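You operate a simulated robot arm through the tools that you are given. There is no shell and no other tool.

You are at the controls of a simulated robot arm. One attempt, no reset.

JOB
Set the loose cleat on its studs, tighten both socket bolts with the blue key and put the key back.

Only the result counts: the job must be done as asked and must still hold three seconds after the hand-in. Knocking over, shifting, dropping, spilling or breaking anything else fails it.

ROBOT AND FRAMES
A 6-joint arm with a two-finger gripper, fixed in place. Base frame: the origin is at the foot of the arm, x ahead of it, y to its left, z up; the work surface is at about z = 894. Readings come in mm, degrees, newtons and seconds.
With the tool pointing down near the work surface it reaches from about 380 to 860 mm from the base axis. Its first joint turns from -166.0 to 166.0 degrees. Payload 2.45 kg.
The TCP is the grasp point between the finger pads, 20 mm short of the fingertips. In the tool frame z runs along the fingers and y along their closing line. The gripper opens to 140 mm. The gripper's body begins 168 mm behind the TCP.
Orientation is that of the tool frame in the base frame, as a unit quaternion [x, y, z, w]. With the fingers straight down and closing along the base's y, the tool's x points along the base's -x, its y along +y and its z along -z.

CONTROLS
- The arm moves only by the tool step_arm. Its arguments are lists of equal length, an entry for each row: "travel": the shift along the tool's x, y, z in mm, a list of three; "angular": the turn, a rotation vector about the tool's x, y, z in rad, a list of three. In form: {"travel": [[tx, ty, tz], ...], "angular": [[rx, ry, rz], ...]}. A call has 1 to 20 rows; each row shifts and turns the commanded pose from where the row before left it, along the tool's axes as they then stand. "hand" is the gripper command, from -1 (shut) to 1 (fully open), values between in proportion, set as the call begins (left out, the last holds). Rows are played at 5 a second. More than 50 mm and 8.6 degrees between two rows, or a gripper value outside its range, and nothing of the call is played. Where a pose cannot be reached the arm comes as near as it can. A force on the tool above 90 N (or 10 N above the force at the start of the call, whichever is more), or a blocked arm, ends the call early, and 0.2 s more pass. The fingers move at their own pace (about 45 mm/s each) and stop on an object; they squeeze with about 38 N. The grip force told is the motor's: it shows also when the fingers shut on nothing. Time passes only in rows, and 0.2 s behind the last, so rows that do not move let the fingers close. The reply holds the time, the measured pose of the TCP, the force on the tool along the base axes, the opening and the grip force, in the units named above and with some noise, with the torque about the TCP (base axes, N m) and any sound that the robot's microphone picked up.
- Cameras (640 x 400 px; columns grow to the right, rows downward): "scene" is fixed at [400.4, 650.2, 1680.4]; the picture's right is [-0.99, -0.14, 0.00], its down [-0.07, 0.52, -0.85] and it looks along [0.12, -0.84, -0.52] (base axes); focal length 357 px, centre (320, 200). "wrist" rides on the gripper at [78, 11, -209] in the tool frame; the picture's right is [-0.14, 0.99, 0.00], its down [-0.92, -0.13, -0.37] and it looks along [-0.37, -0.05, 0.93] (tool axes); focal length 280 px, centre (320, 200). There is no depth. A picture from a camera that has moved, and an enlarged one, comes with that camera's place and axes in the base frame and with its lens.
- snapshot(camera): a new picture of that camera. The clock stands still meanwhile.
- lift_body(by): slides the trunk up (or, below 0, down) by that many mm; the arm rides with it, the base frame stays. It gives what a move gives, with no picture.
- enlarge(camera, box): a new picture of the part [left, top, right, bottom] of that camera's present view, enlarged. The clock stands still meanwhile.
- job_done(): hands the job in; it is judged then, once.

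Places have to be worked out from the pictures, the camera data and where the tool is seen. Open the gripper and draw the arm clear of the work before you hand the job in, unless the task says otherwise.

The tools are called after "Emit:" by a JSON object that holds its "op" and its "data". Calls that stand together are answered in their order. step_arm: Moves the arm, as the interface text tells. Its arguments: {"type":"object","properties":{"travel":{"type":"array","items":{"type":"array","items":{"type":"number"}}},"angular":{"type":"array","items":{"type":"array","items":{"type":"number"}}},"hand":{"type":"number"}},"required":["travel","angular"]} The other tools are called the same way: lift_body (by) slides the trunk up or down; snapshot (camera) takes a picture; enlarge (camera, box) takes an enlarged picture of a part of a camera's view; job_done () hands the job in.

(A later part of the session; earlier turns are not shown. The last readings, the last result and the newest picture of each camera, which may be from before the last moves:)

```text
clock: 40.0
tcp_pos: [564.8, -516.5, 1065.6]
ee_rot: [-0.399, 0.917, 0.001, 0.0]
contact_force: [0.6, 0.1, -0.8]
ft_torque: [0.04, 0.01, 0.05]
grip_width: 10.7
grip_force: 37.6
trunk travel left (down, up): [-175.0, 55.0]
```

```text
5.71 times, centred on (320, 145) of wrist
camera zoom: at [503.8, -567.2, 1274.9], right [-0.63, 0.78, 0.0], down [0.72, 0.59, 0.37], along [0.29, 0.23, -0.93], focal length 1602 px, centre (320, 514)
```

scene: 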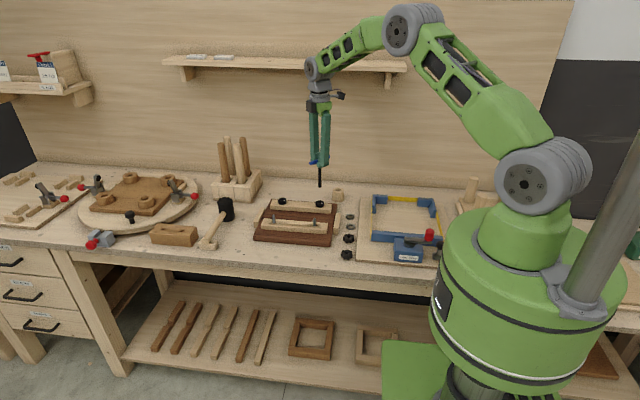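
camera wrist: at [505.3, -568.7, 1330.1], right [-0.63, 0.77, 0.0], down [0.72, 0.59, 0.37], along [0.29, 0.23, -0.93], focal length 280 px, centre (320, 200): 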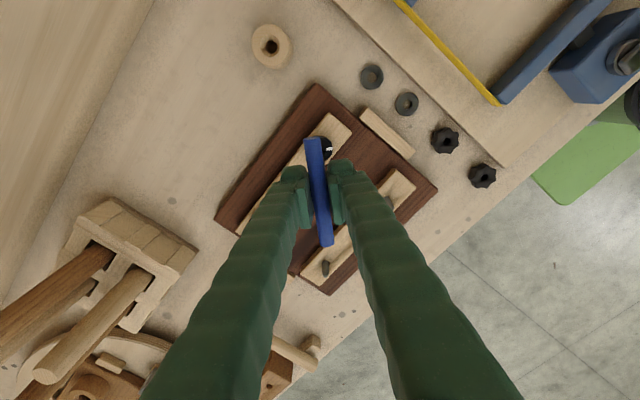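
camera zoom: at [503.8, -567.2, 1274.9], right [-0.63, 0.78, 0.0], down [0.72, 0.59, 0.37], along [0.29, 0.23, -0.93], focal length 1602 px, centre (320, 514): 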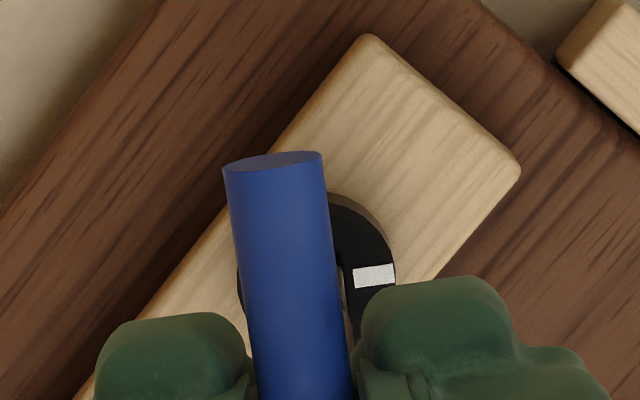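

The tip is ~1.2 mm too far toward −x in the scene view. Correcting in x, then lowering in small steps to near contact.

Emit:
{"op": "step_arm", "data": {"travel": [[-0.8, -0.9, 2], [0, 0, 2], [0, 0, 2], [0, 0, 1.5]], "angular": [[0, 0, 0], [0, 0, 0], [0, 0, 0], [0, 0, 0]]}}

Emit:
{"op": "enlarge", "data": {"camera": "scene", "box": [305, 185, 335, 215]}}

```text
clock: 41.0
tcp_pos: [566.0, -518.7, 1059.2]
ee_rot: [-0.399, 0.917, 0.0, 0.0]
contact_force: [-0.3, 0.4, -0.6]
ft_torque: [0.03, -0.03, 0.02]
grip_width: 10.7
grip_force: 37.8
trunk travel left (down, up): [-175.0, 55.0]
```

```text
13.33 times, centred on (320, 200) of scene
camera zoom: at [400.4, 650.2, 1680.4], right [-0.99, -0.14, 0.0], down [-0.07, 0.52, -0.85], along [0.12, -0.84, -0.52], focal length 4765 px, centre (320, 200)
```

zoom: 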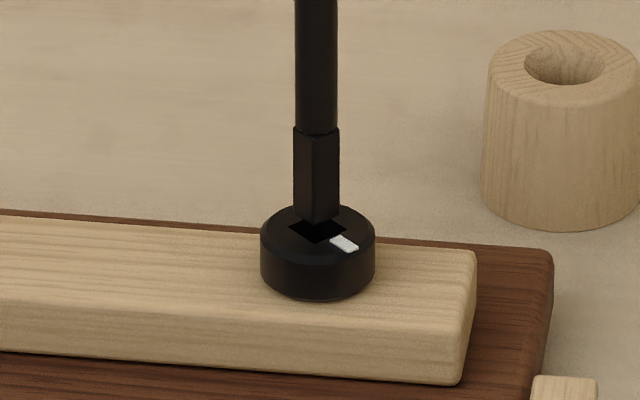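

Emit:
{"op": "enlarge", "data": {"camera": "scene", "box": [314, 194, 326, 208]}}

```text
16.00 times, centred on (320, 201) of scene
camera zoom: at [400.4, 650.2, 1680.4], right [-0.99, -0.14, 0.0], down [-0.07, 0.52, -0.85], along [0.12, -0.84, -0.52], focal length 5718 px, centre (320, 184)
```

zoom: 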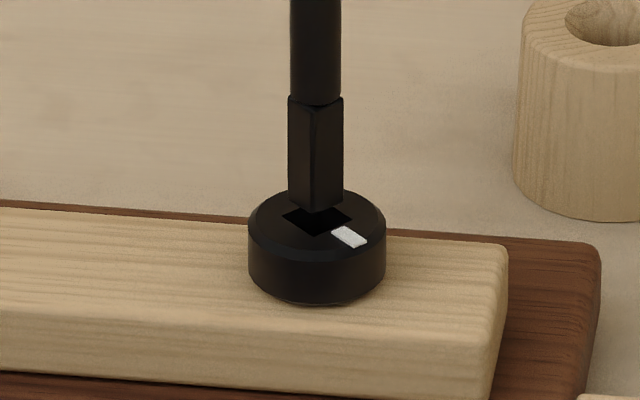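

x is aligned now. Lowering 4 mm more in small steps.

Emit:
{"op": "step_arm", "data": {"travel": [[0, 0, 1.5], [0, 0, 1.5], [0, 0, 1]], "angular": [[0, 0, 0], [0, 0, 0], [0, 0, 0]]}}

Emit:
{"op": "enlarge", "data": {"camera": "scene", "box": [314, 194, 326, 208]}}

```text
clock: 41.8
tcp_pos: [565.4, -518.2, 1053.9]
ee_rot: [-0.4, 0.917, 0.0, 0.0]
contact_force: [0.3, 0.1, -0.9]
ft_torque: [0.02, 0.01, 0.0]
grip_width: 10.7
grip_force: 37.5
trunk travel left (down, up): [-175.0, 55.0]
```

```text
16.00 times, centred on (320, 201) of scene
camera zoom: at [400.4, 650.2, 1680.4], right [-0.99, -0.14, 0.0], down [-0.07, 0.52, -0.85], along [0.12, -0.84, -0.52], focal length 5718 px, centre (320, 184)
```

zoom: 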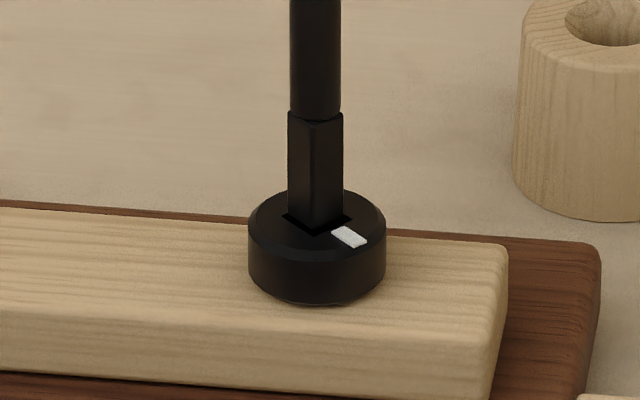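

Tip is at the socket mouth and looks centred. Lowering another 3 mm.

Emit:
{"op": "step_arm", "data": {"travel": [[0, 0, 1], [0, 0, 1], [0, 0, 1]], "angular": [[0, 0, 0], [0, 0, 0], [0, 0, 0]]}}

Emit:
{"op": "enlarge", "data": {"camera": "scene", "box": [314, 194, 326, 208]}}

```text
clock: 42.6
tcp_pos: [565.1, -517.4, 1051.5]
ee_rot: [-0.399, 0.917, 0.0, 0.0]
contact_force: [0.7, 0.1, -0.6]
ft_torque: [-0.03, -0.03, 0.03]
grip_width: 10.4
grip_force: 38.0
trunk travel left (down, up): [-175.0, 55.0]
```

```text
16.00 times, centred on (320, 201) of scene
camera zoom: at [400.4, 650.2, 1680.4], right [-0.99, -0.14, 0.0], down [-0.07, 0.52, -0.85], along [0.12, -0.84, -0.52], focal length 5718 px, centre (320, 184)
```

zoom: 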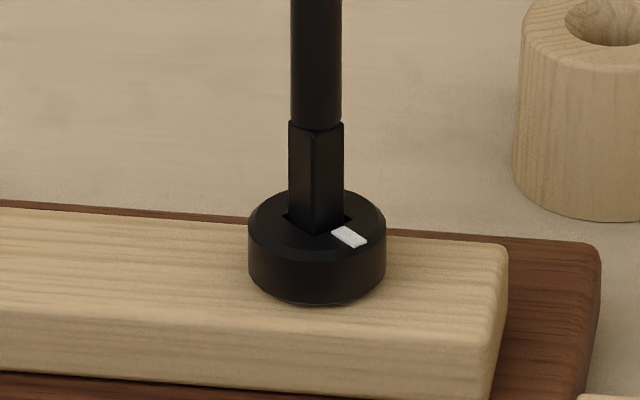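

No force yet; still going in. Lowering 5 mm more.

Emit:
{"op": "step_arm", "data": {"travel": [[0, 0, 1.5], [0, 0, 1.5], [0, 0, 1.5], [0, 0, 1]], "angular": [[0, 0, 0], [0, 0, 0], [0, 0, 0], [0, 0, 0]]}}

Emit:
{"op": "enlarge", "data": {"camera": "scene", "box": [314, 194, 326, 208]}}

```text
clock: 43.6
tcp_pos: [566.0, -516.8, 1047.4]
ee_rot: [-0.398, 0.917, 0.0, 0.0]
contact_force: [-0.2, 0.0, -1.5]
ft_torque: [-0.03, 0.0, 0.02]
grip_width: 10.8
grip_force: 37.9
trunk travel left (down, up): [-175.0, 55.0]
```

```text
16.00 times, centred on (320, 201) of scene
camera zoom: at [400.4, 650.2, 1680.4], right [-0.99, -0.14, 0.0], down [-0.07, 0.52, -0.85], along [0.12, -0.84, -0.52], focal length 5718 px, centre (320, 184)
```

zoom: 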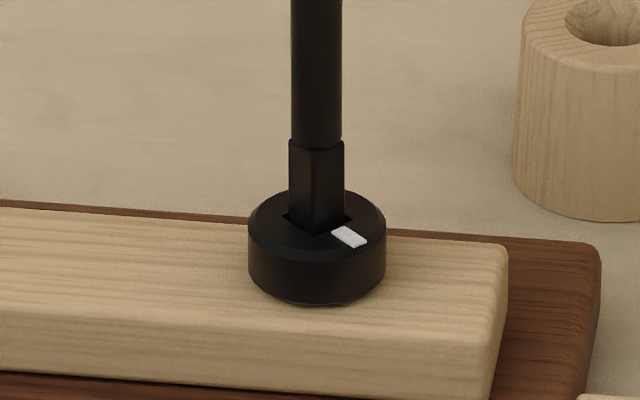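

The tip is inside the socket. Going deeper until light contact.

Emit:
{"op": "step_arm", "data": {"travel": [[0, 0, 1.5], [0, 0, 1.5], [0, 0, 1.5], [0, 0, 1.5]], "angular": [[0, 0, 0], [0, 0, 0], [0, 0, 0], [0, 0, 0]]}}

Emit:
{"op": "enlarge", "data": {"camera": "scene", "box": [314, 194, 326, 208]}}

```text
clock: 44.6
tcp_pos: [566.1, -517.5, 1042.7]
ee_rot: [-0.399, 0.917, 0.0, 0.0]
contact_force: [1.1, 0.1, 8.0]
ft_torque: [0.05, -0.04, 0.0]
grip_width: 10.8
grip_force: 38.0
trunk travel left (down, up): [-175.0, 55.0]
```

```text
16.00 times, centred on (320, 201) of scene
camera zoom: at [400.4, 650.2, 1680.4], right [-0.99, -0.14, 0.0], down [-0.07, 0.52, -0.85], along [0.12, -0.84, -0.52], focal length 5718 px, centre (320, 184)
```

zoom: 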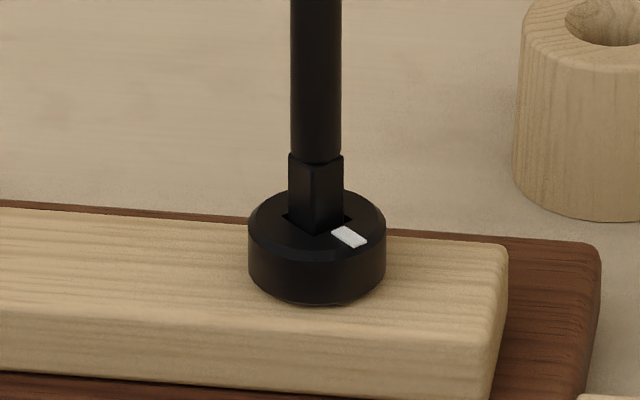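

Bottomed at 8 N, about 8 mm deep. Now turning clockwise (positive about tool z) ~28° while watching torque.

Emit:
{"op": "step_arm", "data": {"travel": [[0, 0, -0.5], [0, 0, 0], [0, 0, 0], [0, 0, 0], [0, 0, 0]], "angular": [[0, 0, 0.1], [0, 0, 0.1], [0, 0, 0.1], [0, 0, 0.1], [0, 0, 0.1]]}}

Emit:
{"op": "enlarge", "data": {"camera": "scene", "box": [314, 194, 326, 208]}}

Emit:
{"op": "enlarge", "data": {"camera": "wrist", "box": [280, 110, 360, 260]}}

```text
clock: 45.8
tcp_pos: [565.2, -517.5, 1044.1]
ee_rot: [-0.157, 0.988, 0.0, 0.001]
contact_force: [-0.3, 0.8, 17.1]
ft_torque: [-0.03, 0.0, 0.03]
grip_width: 10.8
grip_force: 38.2
trunk travel left (down, up): [-175.0, 55.0]
```

```text
16.00 times, centred on (320, 201) of scene
camera zoom: at [400.4, 650.2, 1680.4], right [-0.99, -0.14, 0.0], down [-0.07, 0.52, -0.85], along [0.12, -0.84, -0.52], focal length 5718 px, centre (320, 184)
```

zoom: 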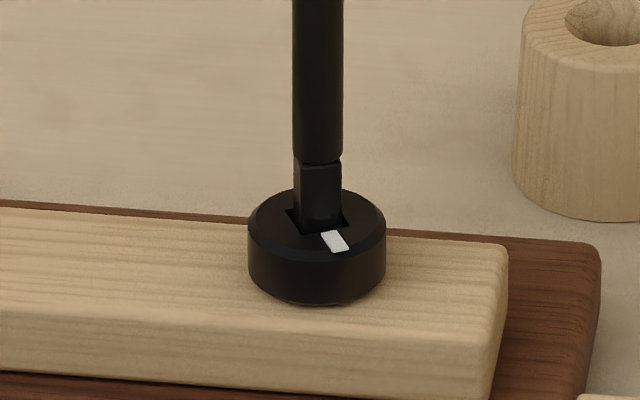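

```text
2.67 times, centred on (320, 185) of wrist
camera zoom: at [488.1, -531.7, 1251.5], right [-0.18, 0.98, 0.0], down [0.91, 0.17, 0.37], along [0.36, 0.06, -0.93], focal length 748 px, centre (320, 240)
```

zoom: 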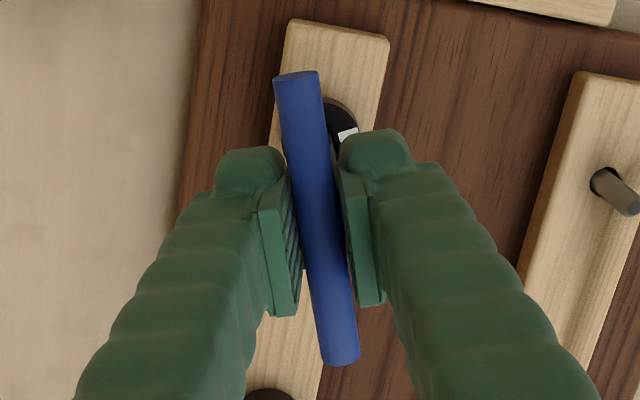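

The bolt is turning with the key (mark moved clockwise), negligible torque. Continuing clockwise.

Emit:
{"op": "step_arm", "data": {"travel": [[0, 0, -0.5], [0, 0, 0], [0, 0, 0], [0, 0, 0], [0, 0, 0]], "angular": [[0, 0, 0.1], [0, 0, 0.1], [0, 0, 0.1], [0, 0, 0.1], [0, 0, 0.1]]}}

Emit:
{"op": "enlarge", "data": {"camera": "scene", "box": [314, 194, 326, 208]}}

```text
clock: 47.0
tcp_pos: [565.8, -516.3, 1042.1]
ee_rot: [0.091, 0.996, 0.0, 0.0]
contact_force: [0.1, -0.6, 15.3]
ft_torque: [-0.04, 0.01, 0.0]
grip_width: 10.6
grip_force: 37.9
trunk travel left (down, up): [-175.0, 55.0]
```

```text
16.00 times, centred on (320, 201) of scene
camera zoom: at [400.4, 650.2, 1680.4], right [-0.99, -0.14, 0.0], down [-0.07, 0.52, -0.85], along [0.12, -0.84, -0.52], focal length 5718 px, centre (320, 184)
```

zoom: 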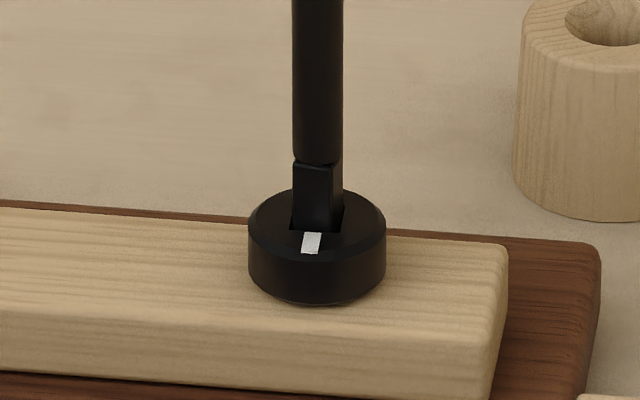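

The mark has gone about 45° clockwise. Continuing.

Emit:
{"op": "step_arm", "data": {"travel": [[0, 0, -0.5], [0, 0, 0], [0, 0, 0], [0, 0, 0], [0, 0, 0], [0, 0, 0]], "angular": [[0, 0, 0.1], [0, 0, 0.1], [0, 0, 0.1], [0, 0, 0.1], [0, 0, 0.1], [0, 0, 0.1]]}}

Emit:
{"op": "enlarge", "data": {"camera": "scene", "box": [314, 194, 326, 208]}}

```text
clock: 48.4
tcp_pos: [565.5, -516.1, 1042.9]
ee_rot: [0.381, 0.924, 0.001, 0.0]
contact_force: [0.7, -1.5, 3.7]
ft_torque: [-0.09, -0.1, 0.04]
grip_width: 10.8
grip_force: 38.1
trunk travel left (down, up): [-175.0, 55.0]
```

```text
16.00 times, centred on (320, 201) of scene
camera zoom: at [400.4, 650.2, 1680.4], right [-0.99, -0.14, 0.0], down [-0.07, 0.52, -0.85], along [0.12, -0.84, -0.52], focal length 5718 px, centre (320, 184)
```

zoom: 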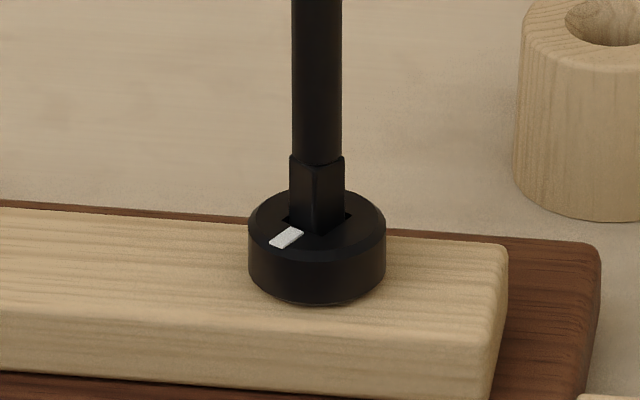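

Still turning freely; total ~80°. Continuing with light downward bias.

Emit:
{"op": "step_arm", "data": {"travel": [[0, 0, 0.5], [0, 0, 0], [0, 0, 0], [0, 0, 0], [0, 0, 0], [0, 0, 0]], "angular": [[0, 0, 0.1], [0, 0, 0.1], [0, 0, 0.1], [0, 0, 0.1], [0, 0, 0.1], [0, 0, 0.1]]}}

Emit:
{"op": "enlarge", "data": {"camera": "scene", "box": [314, 194, 326, 208]}}

```text
clock: 49.8
tcp_pos: [566.1, -517.8, 1042.8]
ee_rot: [0.637, 0.771, 0.001, 0.0]
contact_force: [-2.0, -1.7, 9.2]
ft_torque: [-0.09, 0.03, 0.06]
grip_width: 10.7
grip_force: 37.4
trunk travel left (down, up): [-175.0, 55.0]
```

```text
16.00 times, centred on (320, 201) of scene
camera zoom: at [400.4, 650.2, 1680.4], right [-0.99, -0.14, 0.0], down [-0.07, 0.52, -0.85], along [0.12, -0.84, -0.52], focal length 5718 px, centre (320, 184)
```

zoom: 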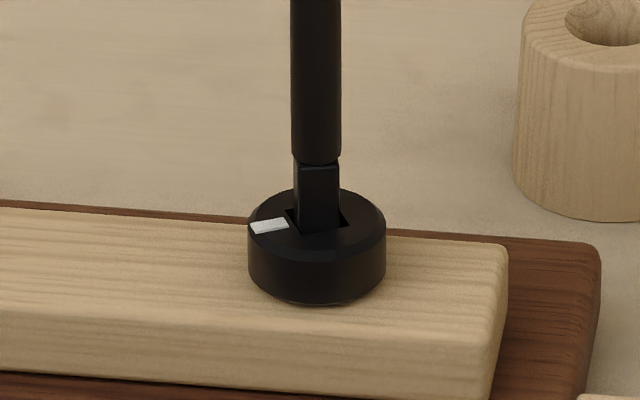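

Turning on. Torque is still near zero; continuing.

Emit:
{"op": "step_arm", "data": {"travel": [[0, 0, 0], [0, 0, 0], [0, 0, 0], [0, 0, 0], [0, 0, 0], [0, 0, 0]], "angular": [[0, 0, 0.1], [0, 0, 0.1], [0, 0, 0.1], [0, 0, 0.1], [0, 0, 0.1], [0, 0, 0.1]]}}

Emit:
{"op": "enlarge", "data": {"camera": "scene", "box": [314, 194, 326, 208]}}

```text
clock: 51.2
tcp_pos: [566.0, -518.3, 1043.1]
ee_rot: [0.836, 0.548, 0.0, 0.0]
contact_force: [-3.8, -1.6, 5.7]
ft_torque: [-0.31, 0.13, 0.71]
grip_width: 11.0
grip_force: 38.1
trunk travel left (down, up): [-175.0, 55.0]
```

```text
16.00 times, centred on (320, 201) of scene
camera zoom: at [400.4, 650.2, 1680.4], right [-0.99, -0.14, 0.0], down [-0.07, 0.52, -0.85], along [0.12, -0.84, -0.52], focal length 5718 px, centre (320, 184)
```

zoom: 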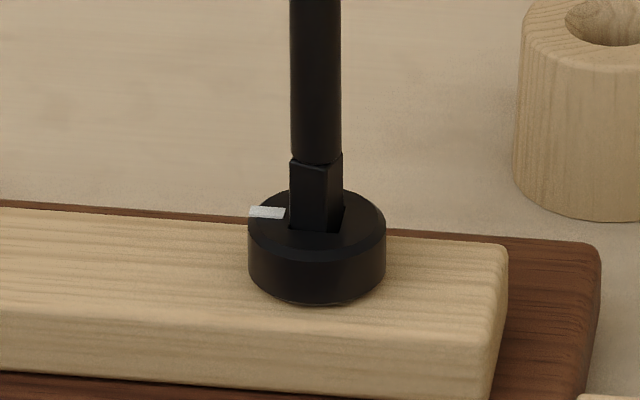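

Torque has risen to 0.7 N·m – the bolt is coming tight. Continuing slowly.

Emit:
{"op": "step_arm", "data": {"travel": [[0, 0, 0], [0, 0, 0], [0, 0, 0]], "angular": [[0, 0, 0.05], [0, 0, 0.05], [0, 0, 0]]}}

Emit:
{"op": "enlarge", "data": {"camera": "scene", "box": [314, 194, 326, 208]}}

Emit:
{"op": "enlarge", "data": {"camera": "wrist", "box": [280, 110, 360, 260]}}

```text
clock: 52.0
tcp_pos: [565.7, -516.3, 1043.1]
ee_rot: [0.863, 0.506, 0.0, -0.001]
contact_force: [-6.5, -2.0, 3.6]
ft_torque: [0.62, -0.23, 1.1]
grip_width: 11.5
grip_force: 38.0
trunk travel left (down, up): [-175.0, 55.0]
```

```text
16.00 times, centred on (320, 201) of scene
camera zoom: at [400.4, 650.2, 1680.4], right [-0.99, -0.14, 0.0], down [-0.07, 0.52, -0.85], along [0.12, -0.84, -0.52], focal length 5718 px, centre (320, 184)
```

zoom: 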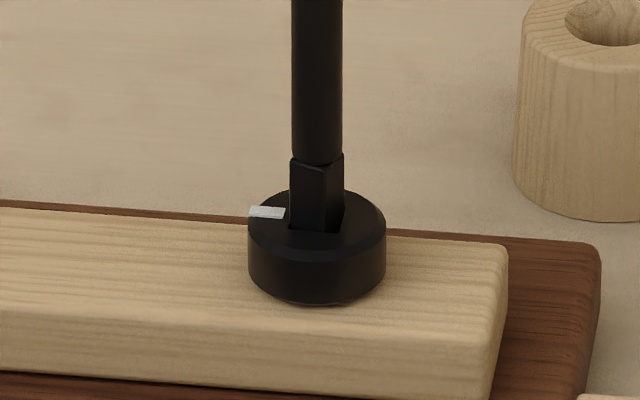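

```text
2.67 times, centred on (320, 185) of wrist
camera zoom: at [613.5, -455.3, 1251.2], right [0.8, -0.6, 0.0], down [-0.56, -0.74, 0.37], along [-0.22, -0.29, -0.93], focal length 748 px, centre (320, 240)
```

zoom: 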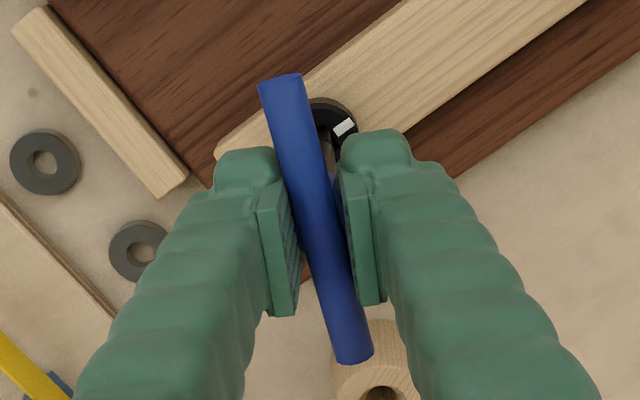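

The mark did not move between 0.7 and 1.1 N·m, so bolt 1 is at its stop. One more small push to make sure.

Emit:
{"op": "step_arm", "data": {"travel": [[0, 0, 0], [0, 0, 0], [0, 0, 0]], "angular": [[0, 0, 0.04], [0, 0, 0.03], [0, 0, 0]]}}

Emit:
{"op": "enlarge", "data": {"camera": "scene", "box": [314, 194, 326, 208]}}

```text
clock: 52.8
tcp_pos: [564.7, -517.8, 1042.9]
ee_rot: [0.88, 0.476, 0.0, 0.0]
contact_force: [-9.7, -3.8, 0.0]
ft_torque: [0.58, -0.22, 1.46]
grip_width: 12.8
grip_force: 38.3
trunk travel left (down, up): [-175.0, 55.0]
```

```text
16.00 times, centred on (320, 201) of scene
camera zoom: at [400.4, 650.2, 1680.4], right [-0.99, -0.14, 0.0], down [-0.07, 0.52, -0.85], along [0.12, -0.84, -0.52], focal length 5718 px, centre (320, 184)
```

zoom: 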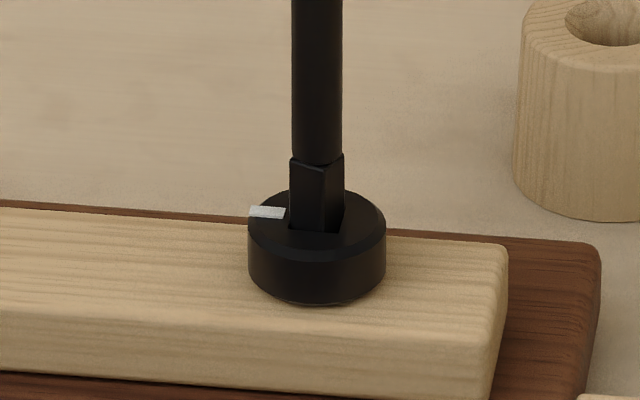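

1.46 N·m and the bolt is not moving: bolt 1 is tight. Backing the key off ~17° (within the socket's slack) to unload before lifting.

Emit:
{"op": "step_arm", "data": {"travel": [[0, 0, 0], [0, 0, 0], [0, 0, 0]], "angular": [[0, 0, -0.1], [0, 0, -0.1], [0, 0, -0.1]]}}

Emit:
{"op": "enlarge", "data": {"camera": "scene", "box": [314, 194, 326, 208]}}

Emit:
{"op": "enlarge", "data": {"camera": "wrist", "box": [280, 110, 360, 260]}}

```text
clock: 53.6
tcp_pos: [566.7, -517.5, 1042.1]
ee_rot: [0.798, 0.603, 0.0, 0.001]
contact_force: [-0.7, -1.2, 0.0]
ft_torque: [-0.07, 0.13, 0.01]
grip_width: 10.8
grip_force: 37.6
trunk travel left (down, up): [-175.0, 55.0]
```

```text
16.00 times, centred on (320, 201) of scene
camera zoom: at [400.4, 650.2, 1680.4], right [-0.99, -0.14, 0.0], down [-0.07, 0.52, -0.85], along [0.12, -0.84, -0.52], focal length 5718 px, centre (320, 184)
```

zoom: 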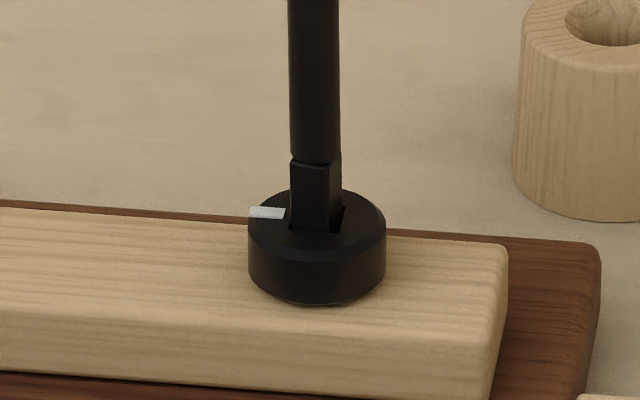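

```text
2.67 times, centred on (320, 185) of wrist
camera zoom: at [598.9, -445.5, 1251.1], right [0.91, -0.4, 0.0], down [-0.38, -0.85, 0.37], along [-0.15, -0.34, -0.93], focal length 748 px, centre (320, 240)
```

zoom: 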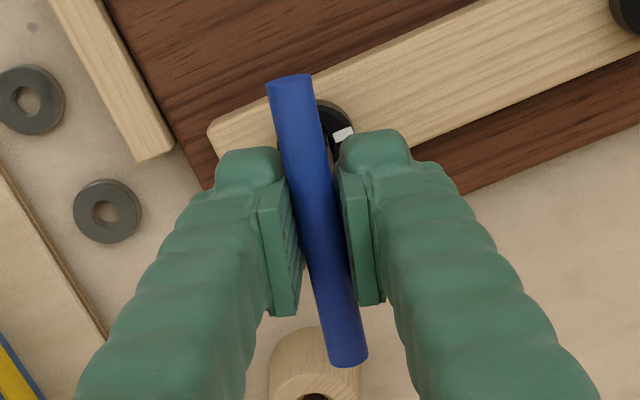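

Unloaded and the bolt stayed put. Lifting the key straight out.

Emit:
{"op": "step_arm", "data": {"travel": [[0, 0, -4], [0, 0, -6], [0, 0, -20], [0, 0, -25], [0, 0, -25]], "angular": [[0, 0, 0], [0, 0, 0], [0, 0, 0], [0, 0, 0], [0, 0, 0]]}}

Emit:
{"op": "enlarge", "data": {"camera": "scene", "box": [260, 140, 360, 240]}}

Emit:
{"op": "snapshot", "data": {"camera": "wrist"}}

```text
clock: 54.8
tcp_pos: [564.2, -517.1, 1121.6]
ee_rot: [0.799, 0.602, 0.001, -0.001]
contact_force: [-1.1, 0.6, -0.7]
ft_torque: [-0.03, 0.03, -0.02]
grip_width: 10.5
grip_force: 37.7
trunk travel left (down, up): [-175.0, 55.0]
```

```text
4.00 times, centred on (310, 190) of scene
camera zoom: at [400.4, 650.2, 1680.4], right [-0.99, -0.14, 0.0], down [-0.07, 0.52, -0.85], along [0.12, -0.84, -0.52], focal length 1430 px, centre (360, 240)
```

zoom: 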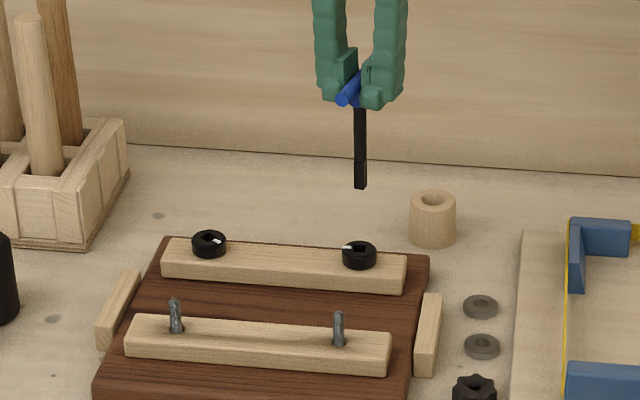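

```text
taken
camera wrist: at [597.4, -446.5, 1330.5], right [0.91, -0.4, 0.0], down [-0.38, -0.85, 0.37], along [-0.15, -0.34, -0.93], focal length 280 px, centre (320, 200)
```

wrist: 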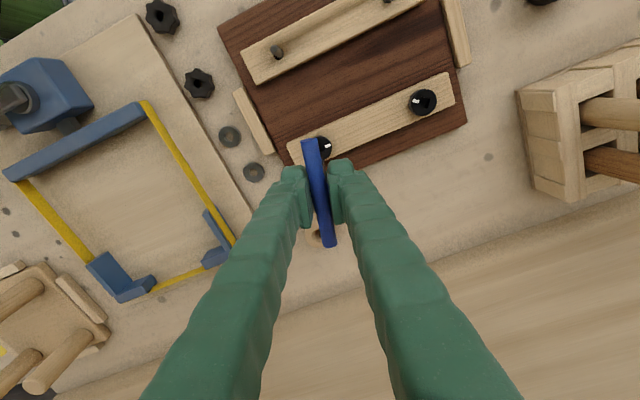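

Bolt 2 is visible from here; zooming to get its position and socket angle.

Emit:
{"op": "enlarge", "data": {"camera": "wrist", "box": [400, 82, 446, 122]}}

Emit:
{"op": "enlarge", "data": {"camera": "wrist", "box": [295, 125, 355, 170]}}

```text
10.00 times, centred on (423, 102) of wrist
camera zoom: at [597.4, -446.5, 1330.5], right [0.91, -0.4, 0.0], down [-0.38, -0.85, 0.37], along [-0.15, -0.34, -0.93], focal length 2804 px, centre (-710, 1180)
```

zoom: 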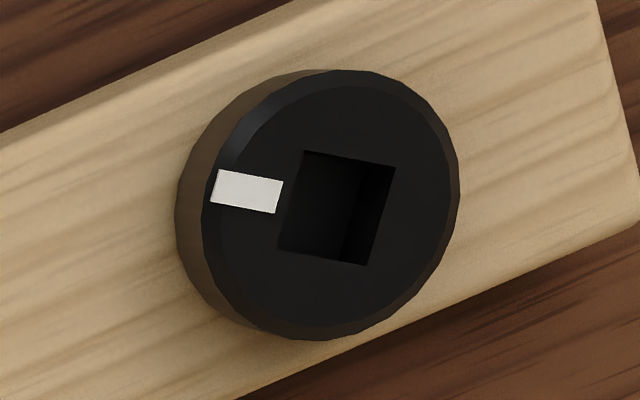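

```text
8.89 times, centred on (325, 148) of wrist
camera zoom: at [597.4, -446.5, 1330.5], right [0.91, -0.4, 0.0], down [-0.38, -0.85, 0.37], along [-0.15, -0.34, -0.93], focal length 2492 px, centre (276, 667)
```

zoom: 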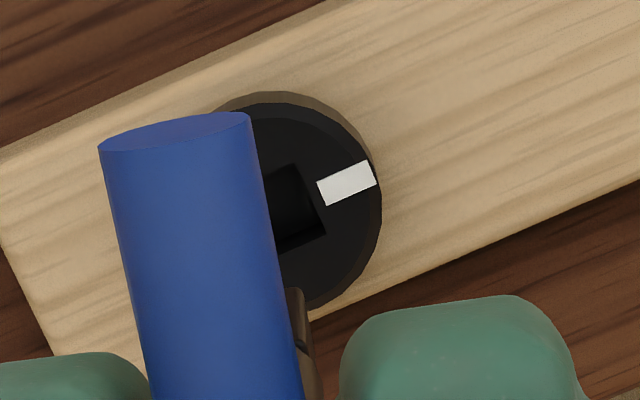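

Bolt 2 is at bolt 1 + (≈149.5, 0), with socket angle ≈56.5° and key twisted ~3° in the grip. I'll translate above bolt 2 first to test reach.

Emit:
{"op": "step_arm", "data": {"travel": [[10.25, 35.9, 0], [10.25, 35.9, 0], [10.25, 35.9, 0], [10.25, 35.9, 0], [0, 0, 0]], "angular": [[0, 0, 0], [0, 0, 0], [0, 0, 0], [0, 0, 0], [0, 0, 0]]}}

```text
clock: 56.0
tcp_pos: [692.5, -501.2, 1119.5]
ee_rot: [0.799, 0.601, 0.0, -0.002]
contact_force: [-0.6, -0.8, -1.6]
ft_torque: [0.05, 0.01, -0.02]
grip_width: 10.8
grip_force: 37.6
out of reach, approached as far as the arm can: row 4
trunk travel left (down, up): [-175.0, 55.0]
```

Bolt 2 (radius ≈883 mm) is just beyond straight-down reach. Raising the trunk by 55 mm brings the shoulder nearer wrist height; a lean of ~3–4° outward should then cover the remaining ~20 mm. Lifting trunk first.

Emit:
{"op": "lift_body", "data": {"by": 55}}

```text
clock: 57.0
tcp_pos: [693.5, -499.5, 1173.7]
ee_rot: [0.799, 0.602, -0.001, -0.001]
contact_force: [0.1, 0.2, -1.6]
ft_torque: [-0.02, 0.0, 0.02]
grip_width: 10.7
grip_force: 38.3
trunk travel left (down, up): [-230.0, 0.0]
```

Now rotating the key back to ≈53.4° tool yaw while lowering 50 mm.

Emit:
{"op": "step_arm", "data": {"travel": [[0, 0, 2.5], [0, 0, 2.5], [0, 0, 2.5], [0, 0, 2.5], [0, 0, 2.5], [0, 0, 2.5], [0, 0, 2.5], [0, 0, 2.5], [0, 0, 2.5], [0, 0, 2.5], [0, 0, 2.5], [0, 0, 2.5], [0, 0, 2.5], [0, 0, 2.5], [0, 0, 2.5], [0, 0, 2.5], [0, 0, 2.5], [0, 0, 2.5], [0, 0, 2.5], [0, 0, 2.5]], "angular": [[0, 0, -0.1391], [0, 0, -0.1391], [0, 0, -0.1391], [0, 0, -0.1391], [0, 0, -0.1391], [0, 0, -0.1391], [0, 0, -0.1391], [0, 0, -0.1391], [0, 0, -0.1391], [0, 0, -0.1391], [0, 0, -0.1391], [0, 0, -0.1391], [0, 0, -0.1391], [0, 0, -0.1391], [0, 0, -0.1391], [0, 0, -0.1391], [0, 0, -0.1391], [0, 0, -0.1391], [0, 0, -0.1391], [0, 0, -0.1391]]}}

Emit:
{"op": "enlarge", "data": {"camera": "scene", "box": [240, 140, 360, 240]}}

```text
clock: 61.2
tcp_pos: [692.5, -501.0, 1125.1]
ee_rot: [-0.451, 0.893, 0.0, 0.0]
contact_force: [0.1, 1.2, -0.5]
ft_torque: [0.0, -0.03, 0.0]
grip_width: 10.7
grip_force: 37.9
trunk travel left (down, up): [-230.0, 0.0]
```

```text
4.00 times, centred on (300, 190) of scene
camera zoom: at [400.4, 650.2, 1680.4], right [-0.99, -0.14, 0.0], down [-0.07, 0.52, -0.85], along [0.12, -0.84, -0.52], focal length 1430 px, centre (400, 240)
```

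zoom: 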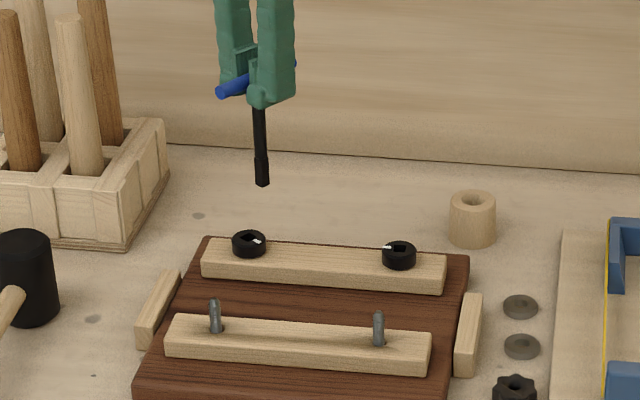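

Yaw is right. Now leaning 4° outward (about the bar axis) and translating so the tip sits above bolt 2.

Emit:
{"op": "step_arm", "data": {"travel": [[0, 0, 0], [0.1, -10, 0.7], [0.1, -10.1, 0.7], [0, 0, 0]], "angular": [[0.07, 0, 0], [0, 0, 0], [0, 0, 0], [0, 0, 0]]}}

Emit:
{"op": "enlarge", "data": {"camera": "scene", "box": [262, 165, 298, 215]}}

Emit:
{"op": "snapshot", "data": {"camera": "wrist"}}

```text
clock: 62.2
tcp_pos: [708.3, -512.5, 1125.6]
ee_rot: [-0.449, 0.893, -0.032, 0.016]
contact_force: [-0.3, -0.1, -2.1]
ft_torque: [0.0, 0.02, 0.01]
grip_width: 10.6
grip_force: 38.0
trunk travel left (down, up): [-230.0, 0.0]
```

```text
8.00 times, centred on (280, 190) of scene
camera zoom: at [400.4, 650.2, 1680.4], right [-0.99, -0.14, 0.0], down [-0.07, 0.52, -0.85], along [0.12, -0.84, -0.52], focal length 2859 px, centre (640, 280)
```

zoom: 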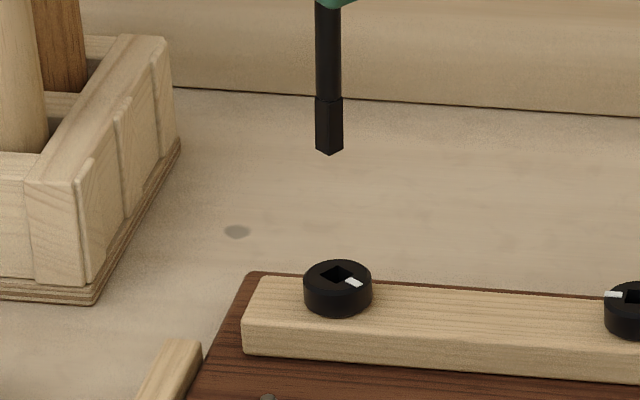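

```text
taken
camera wrist: at [641.7, -560.5, 1332.1], right [-0.71, 0.7, -0.07], down [0.63, 0.68, 0.38], along [0.31, 0.22, -0.92], focal length 280 px, centre (320, 200)
```

wrist: 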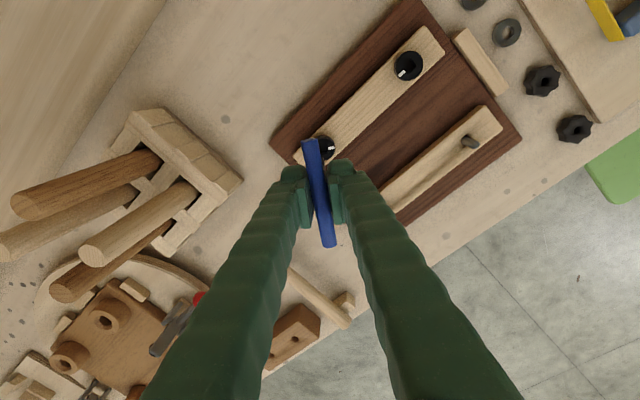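

The tip looks in line with bolt 2's socket in x. Lowering vertically ~57 mm to just above the head.

Emit:
{"op": "step_arm", "data": {"travel": [[0, 1.4, 19.95], [0, 1.4, 19.95], [0, 1.19, 16.96]], "angular": [[0, 0, 0], [0, 0, 0], [0, 0, 0]]}}

Emit:
{"op": "enlarge", "data": {"camera": "scene", "box": [276, 191, 288, 205]}}

```text
clock: 63.0
tcp_pos: [709.0, -512.8, 1066.9]
ee_rot: [-0.449, 0.893, -0.031, 0.016]
contact_force: [-0.3, -0.5, -1.6]
ft_torque: [0.0, 0.04, 0.01]
grip_width: 11.0
grip_force: 38.0
trunk travel left (down, up): [-230.0, 0.0]
```

```text
16.00 times, centred on (282, 198) of scene
camera zoom: at [400.4, 650.2, 1680.4], right [-0.99, -0.14, 0.0], down [-0.07, 0.52, -0.85], along [0.12, -0.84, -0.52], focal length 5718 px, centre (928, 232)
```

zoom: 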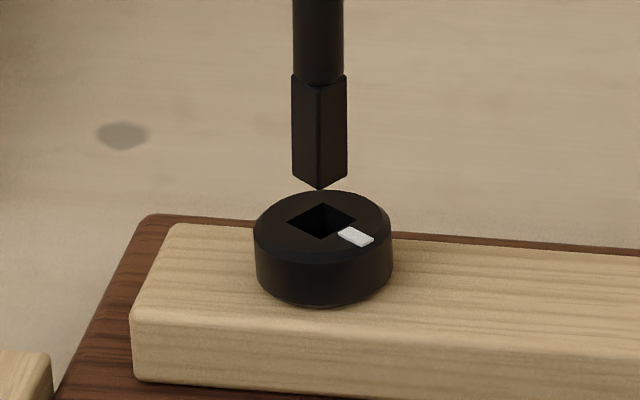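

x is aligned; lowering 8 mm more in small steps.

Emit:
{"op": "step_arm", "data": {"travel": [[0, 0.14, 2], [0, 0.14, 2], [0, 0.14, 2], [0, 0.14, 2]], "angular": [[0, 0, 0], [0, 0, 0], [0, 0, 0], [0, 0, 0]]}}

Emit:
{"op": "enlarge", "data": {"camera": "scene", "box": [276, 191, 288, 205]}}

```text
clock: 64.0
tcp_pos: [708.4, -513.1, 1061.4]
ee_rot: [-0.448, 0.893, -0.031, 0.016]
contact_force: [-0.1, -0.4, -1.8]
ft_torque: [0.02, 0.0, -0.01]
grip_width: 11.0
grip_force: 38.2
trunk travel left (down, up): [-230.0, 0.0]
```

```text
16.00 times, centred on (282, 198) of scene
camera zoom: at [400.4, 650.2, 1680.4], right [-0.99, -0.14, 0.0], down [-0.07, 0.52, -0.85], along [0.12, -0.84, -0.52], focal length 5718 px, centre (928, 232)
```

zoom: 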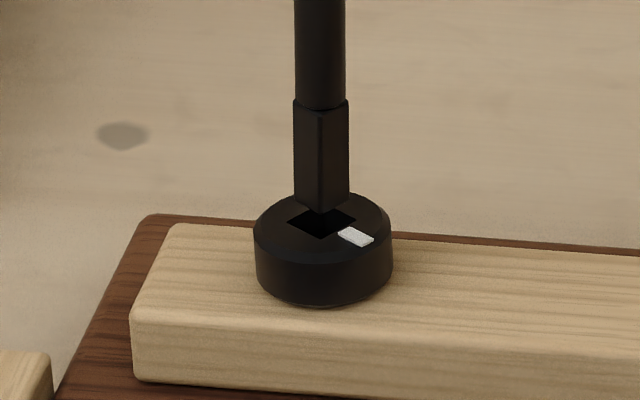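

Still well centred. Lowering 4 mm.

Emit:
{"op": "step_arm", "data": {"travel": [[0, 0.1, 1.5], [0, 0.1, 1.5], [0, 0.08, 1]], "angular": [[0, 0, 0], [0, 0, 0], [0, 0, 0]]}}

Emit:
{"op": "enlarge", "data": {"camera": "scene", "box": [276, 191, 288, 205]}}

```text
clock: 64.8
tcp_pos: [709.3, -512.0, 1055.6]
ee_rot: [-0.449, 0.893, -0.031, 0.015]
contact_force: [-0.1, -0.4, -0.7]
ft_torque: [-0.01, 0.04, 0.0]
grip_width: 10.6
grip_force: 37.6
trunk travel left (down, up): [-230.0, 0.0]
```

```text
16.00 times, centred on (282, 198) of scene
camera zoom: at [400.4, 650.2, 1680.4], right [-0.99, -0.14, 0.0], down [-0.07, 0.52, -0.85], along [0.12, -0.84, -0.52], focal length 5718 px, centre (928, 232)
```

zoom: 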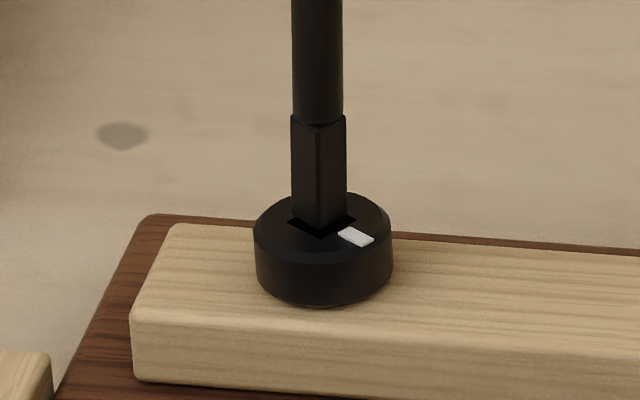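

Continuing 3 mm.

Emit:
{"op": "step_arm", "data": {"travel": [[0.25, 0.4, 1], [0, 0.07, 1], [0, 0.07, 1]], "angular": [[0, 0, 0], [0, 0, 0], [0, 0, 0]]}}

Emit:
{"op": "enlarge", "data": {"camera": "scene", "box": [276, 191, 288, 205]}}

```text
clock: 65.6
tcp_pos: [708.8, -513.3, 1052.0]
ee_rot: [-0.449, 0.893, -0.031, 0.015]
contact_force: [-0.3, -0.1, -1.5]
ft_torque: [0.0, -0.03, 0.02]
grip_width: 11.2
grip_force: 38.2
trunk travel left (down, up): [-230.0, 0.0]
```

```text
16.00 times, centred on (282, 198) of scene
camera zoom: at [400.4, 650.2, 1680.4], right [-0.99, -0.14, 0.0], down [-0.07, 0.52, -0.85], along [0.12, -0.84, -0.52], focal length 5718 px, centre (928, 232)
```

zoom: 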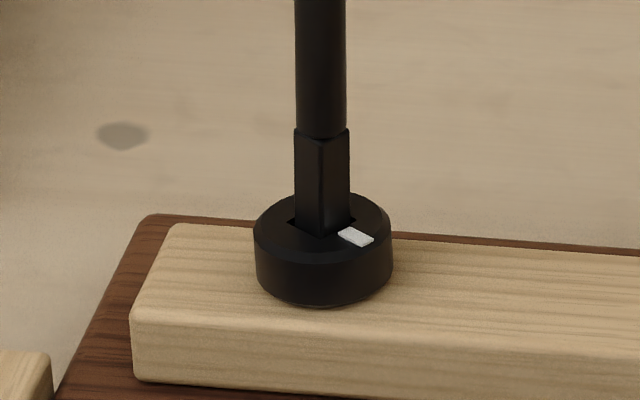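

Seems right at the mouth, no force. Lowering 3 mm further.

Emit:
{"op": "step_arm", "data": {"travel": [[0, 0.07, 1], [0, 0.07, 1], [0, 0.07, 1]], "angular": [[0, 0, 0], [0, 0, 0], [0, 0, 0]]}}

Emit:
{"op": "enlarge", "data": {"camera": "scene", "box": [276, 191, 288, 205]}}

```text
clock: 66.4
tcp_pos: [708.7, -512.1, 1049.7]
ee_rot: [-0.45, 0.892, -0.03, 0.015]
contact_force: [-0.6, -0.2, -1.1]
ft_torque: [0.0, -0.02, -0.02]
grip_width: 10.7
grip_force: 37.8
trunk travel left (down, up): [-230.0, 0.0]
```

```text
16.00 times, centred on (282, 198) of scene
camera zoom: at [400.4, 650.2, 1680.4], right [-0.99, -0.14, 0.0], down [-0.07, 0.52, -0.85], along [0.12, -0.84, -0.52], focal length 5718 px, centre (928, 232)
```

zoom: 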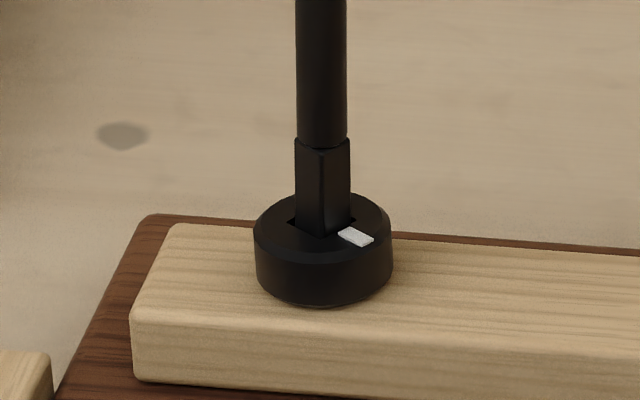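

The tip is entering. Lowering to the bottom of the socket.

Emit:
{"op": "step_arm", "data": {"travel": [[0, 0.1, 1.5], [0, 0.1, 1.5], [0, 0.1, 1.5], [0, 0.1, 1.5]], "angular": [[0, 0, 0], [0, 0, 0], [0, 0, 0], [0, 0, 0]]}}

Emit:
{"op": "enlarge", "data": {"camera": "scene", "box": [276, 191, 288, 205]}}

```text
clock: 67.4
tcp_pos: [709.9, -513.1, 1044.6]
ee_rot: [-0.449, 0.893, -0.032, 0.016]
contact_force: [-1.0, -0.2, -1.6]
ft_torque: [-0.04, -0.01, -0.01]
grip_width: 10.8
grip_force: 38.0
trunk travel left (down, up): [-230.0, 0.0]
```

```text
16.00 times, centred on (282, 198) of scene
camera zoom: at [400.4, 650.2, 1680.4], right [-0.99, -0.14, 0.0], down [-0.07, 0.52, -0.85], along [0.12, -0.84, -0.52], focal length 5718 px, centre (928, 232)
```

zoom: 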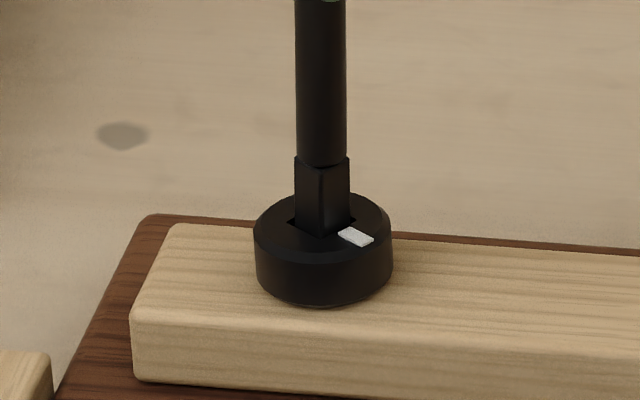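

Inserted. One mm more, then turning clockwise in steps.

Emit:
{"op": "step_arm", "data": {"travel": [[0, 0.07, 1], [0, 0, 0.5], [0, 0, 0], [0, 0, 0], [0, 0, 0], [0, 0, 0], [0, 0, 0]], "angular": [[0, 0, 0], [0, 0, 0.1], [0, 0, 0.1], [0, 0, 0.1], [0, 0, 0.1], [0, 0, 0.1], [0, 0, 0.1]]}}

Emit:
{"op": "enlarge", "data": {"camera": "scene", "box": [276, 191, 288, 205]}}

```text
clock: 69.0
tcp_pos: [707.1, -511.6, 1042.4]
ee_rot: [-0.164, 0.986, -0.025, 0.024]
contact_force: [1.8, -0.3, -1.6]
ft_torque: [-0.01, -0.11, 0.03]
grip_width: 10.9
grip_force: 38.5
trunk travel left (down, up): [-230.0, 0.0]
```

```text
16.00 times, centred on (282, 198) of scene
camera zoom: at [400.4, 650.2, 1680.4], right [-0.99, -0.14, 0.0], down [-0.07, 0.52, -0.85], along [0.12, -0.84, -0.52], focal length 5718 px, centre (928, 232)
```

zoom: 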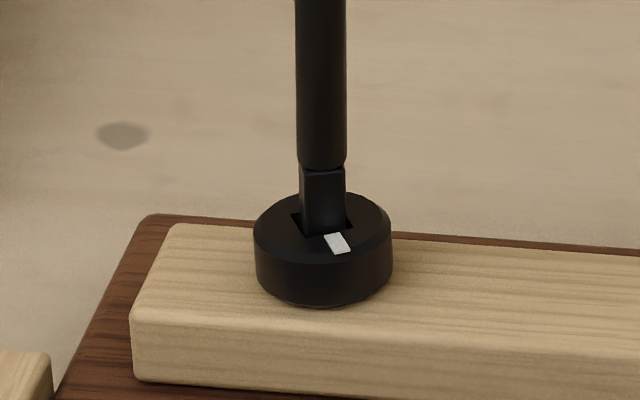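

Bolt 2 is turning. Continuing.

Emit:
{"op": "step_arm", "data": {"travel": [[0, 0, 0], [0, 0, 0], [0, 0, 0], [0, 0, 0], [0, 0, 0], [0, 0, 0]], "angular": [[0, 0, 0.1], [0, 0, 0.1], [0, 0, 0.1], [0, 0, 0.1], [0, 0, 0.1], [0, 0, 0.1]]}}

Emit:
{"op": "enlarge", "data": {"camera": "scene", "box": [276, 191, 288, 205]}}

```text
clock: 70.4
tcp_pos: [708.7, -512.1, 1042.0]
ee_rot: [0.134, 0.99, -0.018, 0.031]
contact_force: [4.0, -0.2, -0.4]
ft_torque: [-0.05, -0.3, 0.06]
grip_width: 10.7
grip_force: 38.3
trunk travel left (down, up): [-230.0, 0.0]
```

```text
16.00 times, centred on (282, 198) of scene
camera zoom: at [400.4, 650.2, 1680.4], right [-0.99, -0.14, 0.0], down [-0.07, 0.52, -0.85], along [0.12, -0.84, -0.52], focal length 5718 px, centre (928, 232)
```

zoom: 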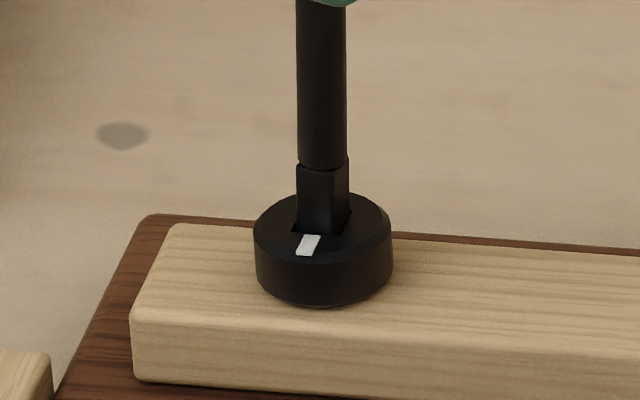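

Fine; small lateral force (+x 4 N), so I'll nudge 0.5 mm toward +x and continue turning.

Emit:
{"op": "step_arm", "data": {"travel": [[-0.5, 0.1, 0.3], [0, 0, 0], [0, 0, 0], [0, 0, 0], [0, 0, 0], [0, 0, 0]], "angular": [[0, 0, 0.1], [0, 0, 0.1], [0, 0, 0.1], [0, 0, 0.1], [0, 0, 0.1], [0, 0, 0.1]]}}

Emit:
{"op": "enlarge", "data": {"camera": "scene", "box": [276, 191, 288, 205]}}

```text
clock: 71.8
tcp_pos: [708.3, -511.9, 1043.1]
ee_rot: [0.421, 0.906, -0.008, 0.034]
contact_force: [0.7, 0.9, 3.9]
ft_torque: [0.13, 0.03, 0.02]
grip_width: 10.5
grip_force: 38.3
trunk travel left (down, up): [-230.0, 0.0]
```

```text
16.00 times, centred on (282, 198) of scene
camera zoom: at [400.4, 650.2, 1680.4], right [-0.99, -0.14, 0.0], down [-0.07, 0.52, -0.85], along [0.12, -0.84, -0.52], focal length 5718 px, centre (928, 232)
```

zoom: 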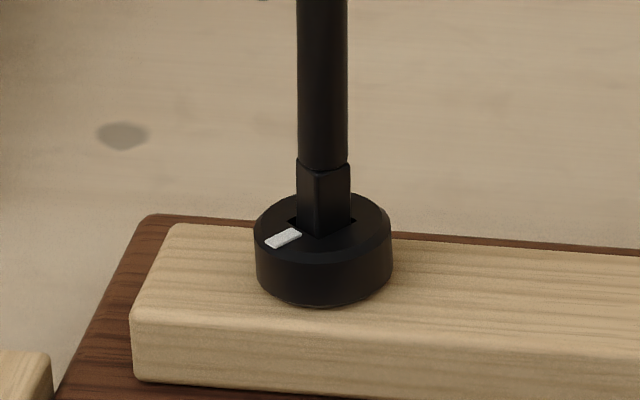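

Turning well; continuing.

Emit:
{"op": "step_arm", "data": {"travel": [[0, 0, 0], [0, 0, 0], [0, 0, 0], [0, 0, 0], [0, 0, 0], [0, 0, 0]], "angular": [[0, 0, 0.1], [0, 0, 0.1], [0, 0, 0.1], [0, 0, 0.1], [0, 0, 0.1], [0, 0, 0.1]]}}

Emit:
{"op": "enlarge", "data": {"camera": "scene", "box": [276, 191, 288, 205]}}

```text
clock: 73.2
tcp_pos: [708.5, -512.0, 1041.8]
ee_rot: [0.67, 0.741, 0.003, 0.035]
contact_force: [1.7, -1.2, 2.3]
ft_torque: [0.06, -0.06, 0.07]
grip_width: 10.8
grip_force: 38.3
trunk travel left (down, up): [-230.0, 0.0]
```

```text
16.00 times, centred on (282, 198) of scene
camera zoom: at [400.4, 650.2, 1680.4], right [-0.99, -0.14, 0.0], down [-0.07, 0.52, -0.85], along [0.12, -0.84, -0.52], focal length 5718 px, centre (928, 232)
```

zoom: 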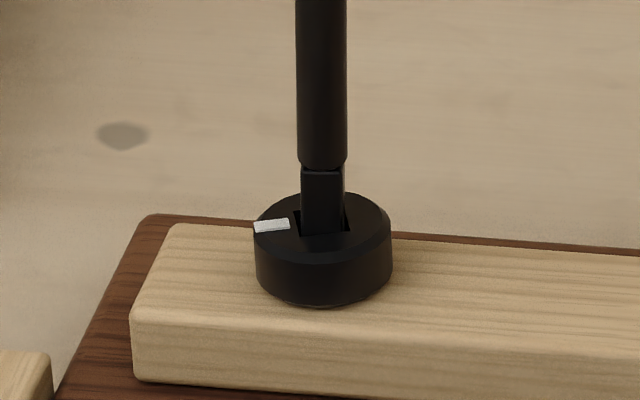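

Approaching where bolt 1 tightened; continuing with 4 rows and then slower.

Emit:
{"op": "step_arm", "data": {"travel": [[0, 0, 0], [0, 0, 0], [0, 0, 0], [0, 0, 0], [0, 0, 0], [0, 0, 0]], "angular": [[0, 0, 0.1], [0, 0, 0.1], [0, 0, 0.1], [0, 0, 0.1], [0, 0, 0.08], [0, 0, 0]]}}

Emit:
{"op": "enlarge", "data": {"camera": "scene", "box": [276, 191, 288, 205]}}

```text
clock: 74.6
tcp_pos: [708.3, -510.7, 1041.7]
ee_rot: [0.827, 0.561, 0.012, 0.033]
contact_force: [6.2, 0.9, 5.1]
ft_torque: [0.41, -0.13, 0.71]
grip_width: 11.3
grip_force: 38.1
trunk travel left (down, up): [-230.0, 0.0]
```

```text
16.00 times, centred on (282, 198) of scene
camera zoom: at [400.4, 650.2, 1680.4], right [-0.99, -0.14, 0.0], down [-0.07, 0.52, -0.85], along [0.12, -0.84, -0.52], focal length 5718 px, centre (928, 232)
```

zoom: 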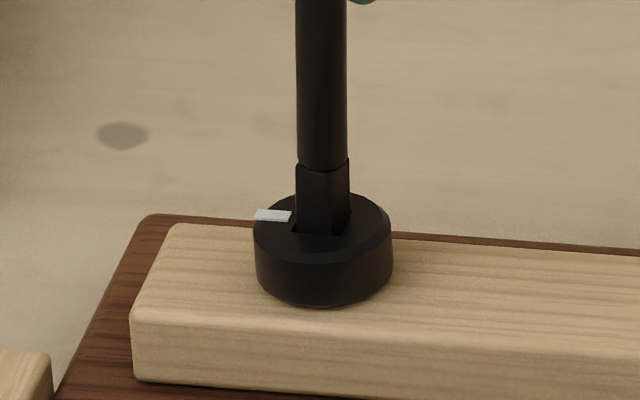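

Torque 0.7 N·m: tightening begins, as with bolt 1. Pushing on to about 1.4 N·m.

Emit:
{"op": "step_arm", "data": {"travel": [[0, 0, 0], [0, 0, 0], [0, 0, 0], [0, 0, 0]], "angular": [[0, 0, 0.05], [0, 0, 0.05], [0, 0, 0.05], [0, 0, 0]]}}

Emit:
{"op": "enlarge", "data": {"camera": "scene", "box": [276, 191, 288, 205]}}

```text
clock: 75.6
tcp_pos: [709.4, -511.8, 1042.1]
ee_rot: [0.866, 0.499, 0.013, 0.033]
contact_force: [10.9, -3.3, 4.7]
ft_torque: [0.36, -0.1, 1.53]
grip_width: 13.6
grip_force: 38.4
trunk travel left (down, up): [-230.0, 0.0]
```

```text
16.00 times, centred on (282, 198) of scene
camera zoom: at [400.4, 650.2, 1680.4], right [-0.99, -0.14, 0.0], down [-0.07, 0.52, -0.85], along [0.12, -0.84, -0.52], focal length 5718 px, centre (928, 232)
```

zoom: 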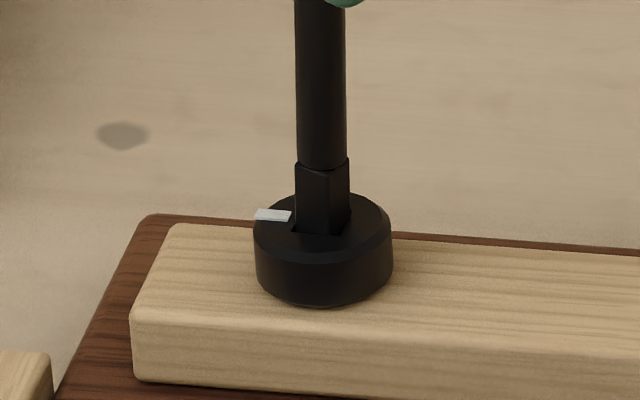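

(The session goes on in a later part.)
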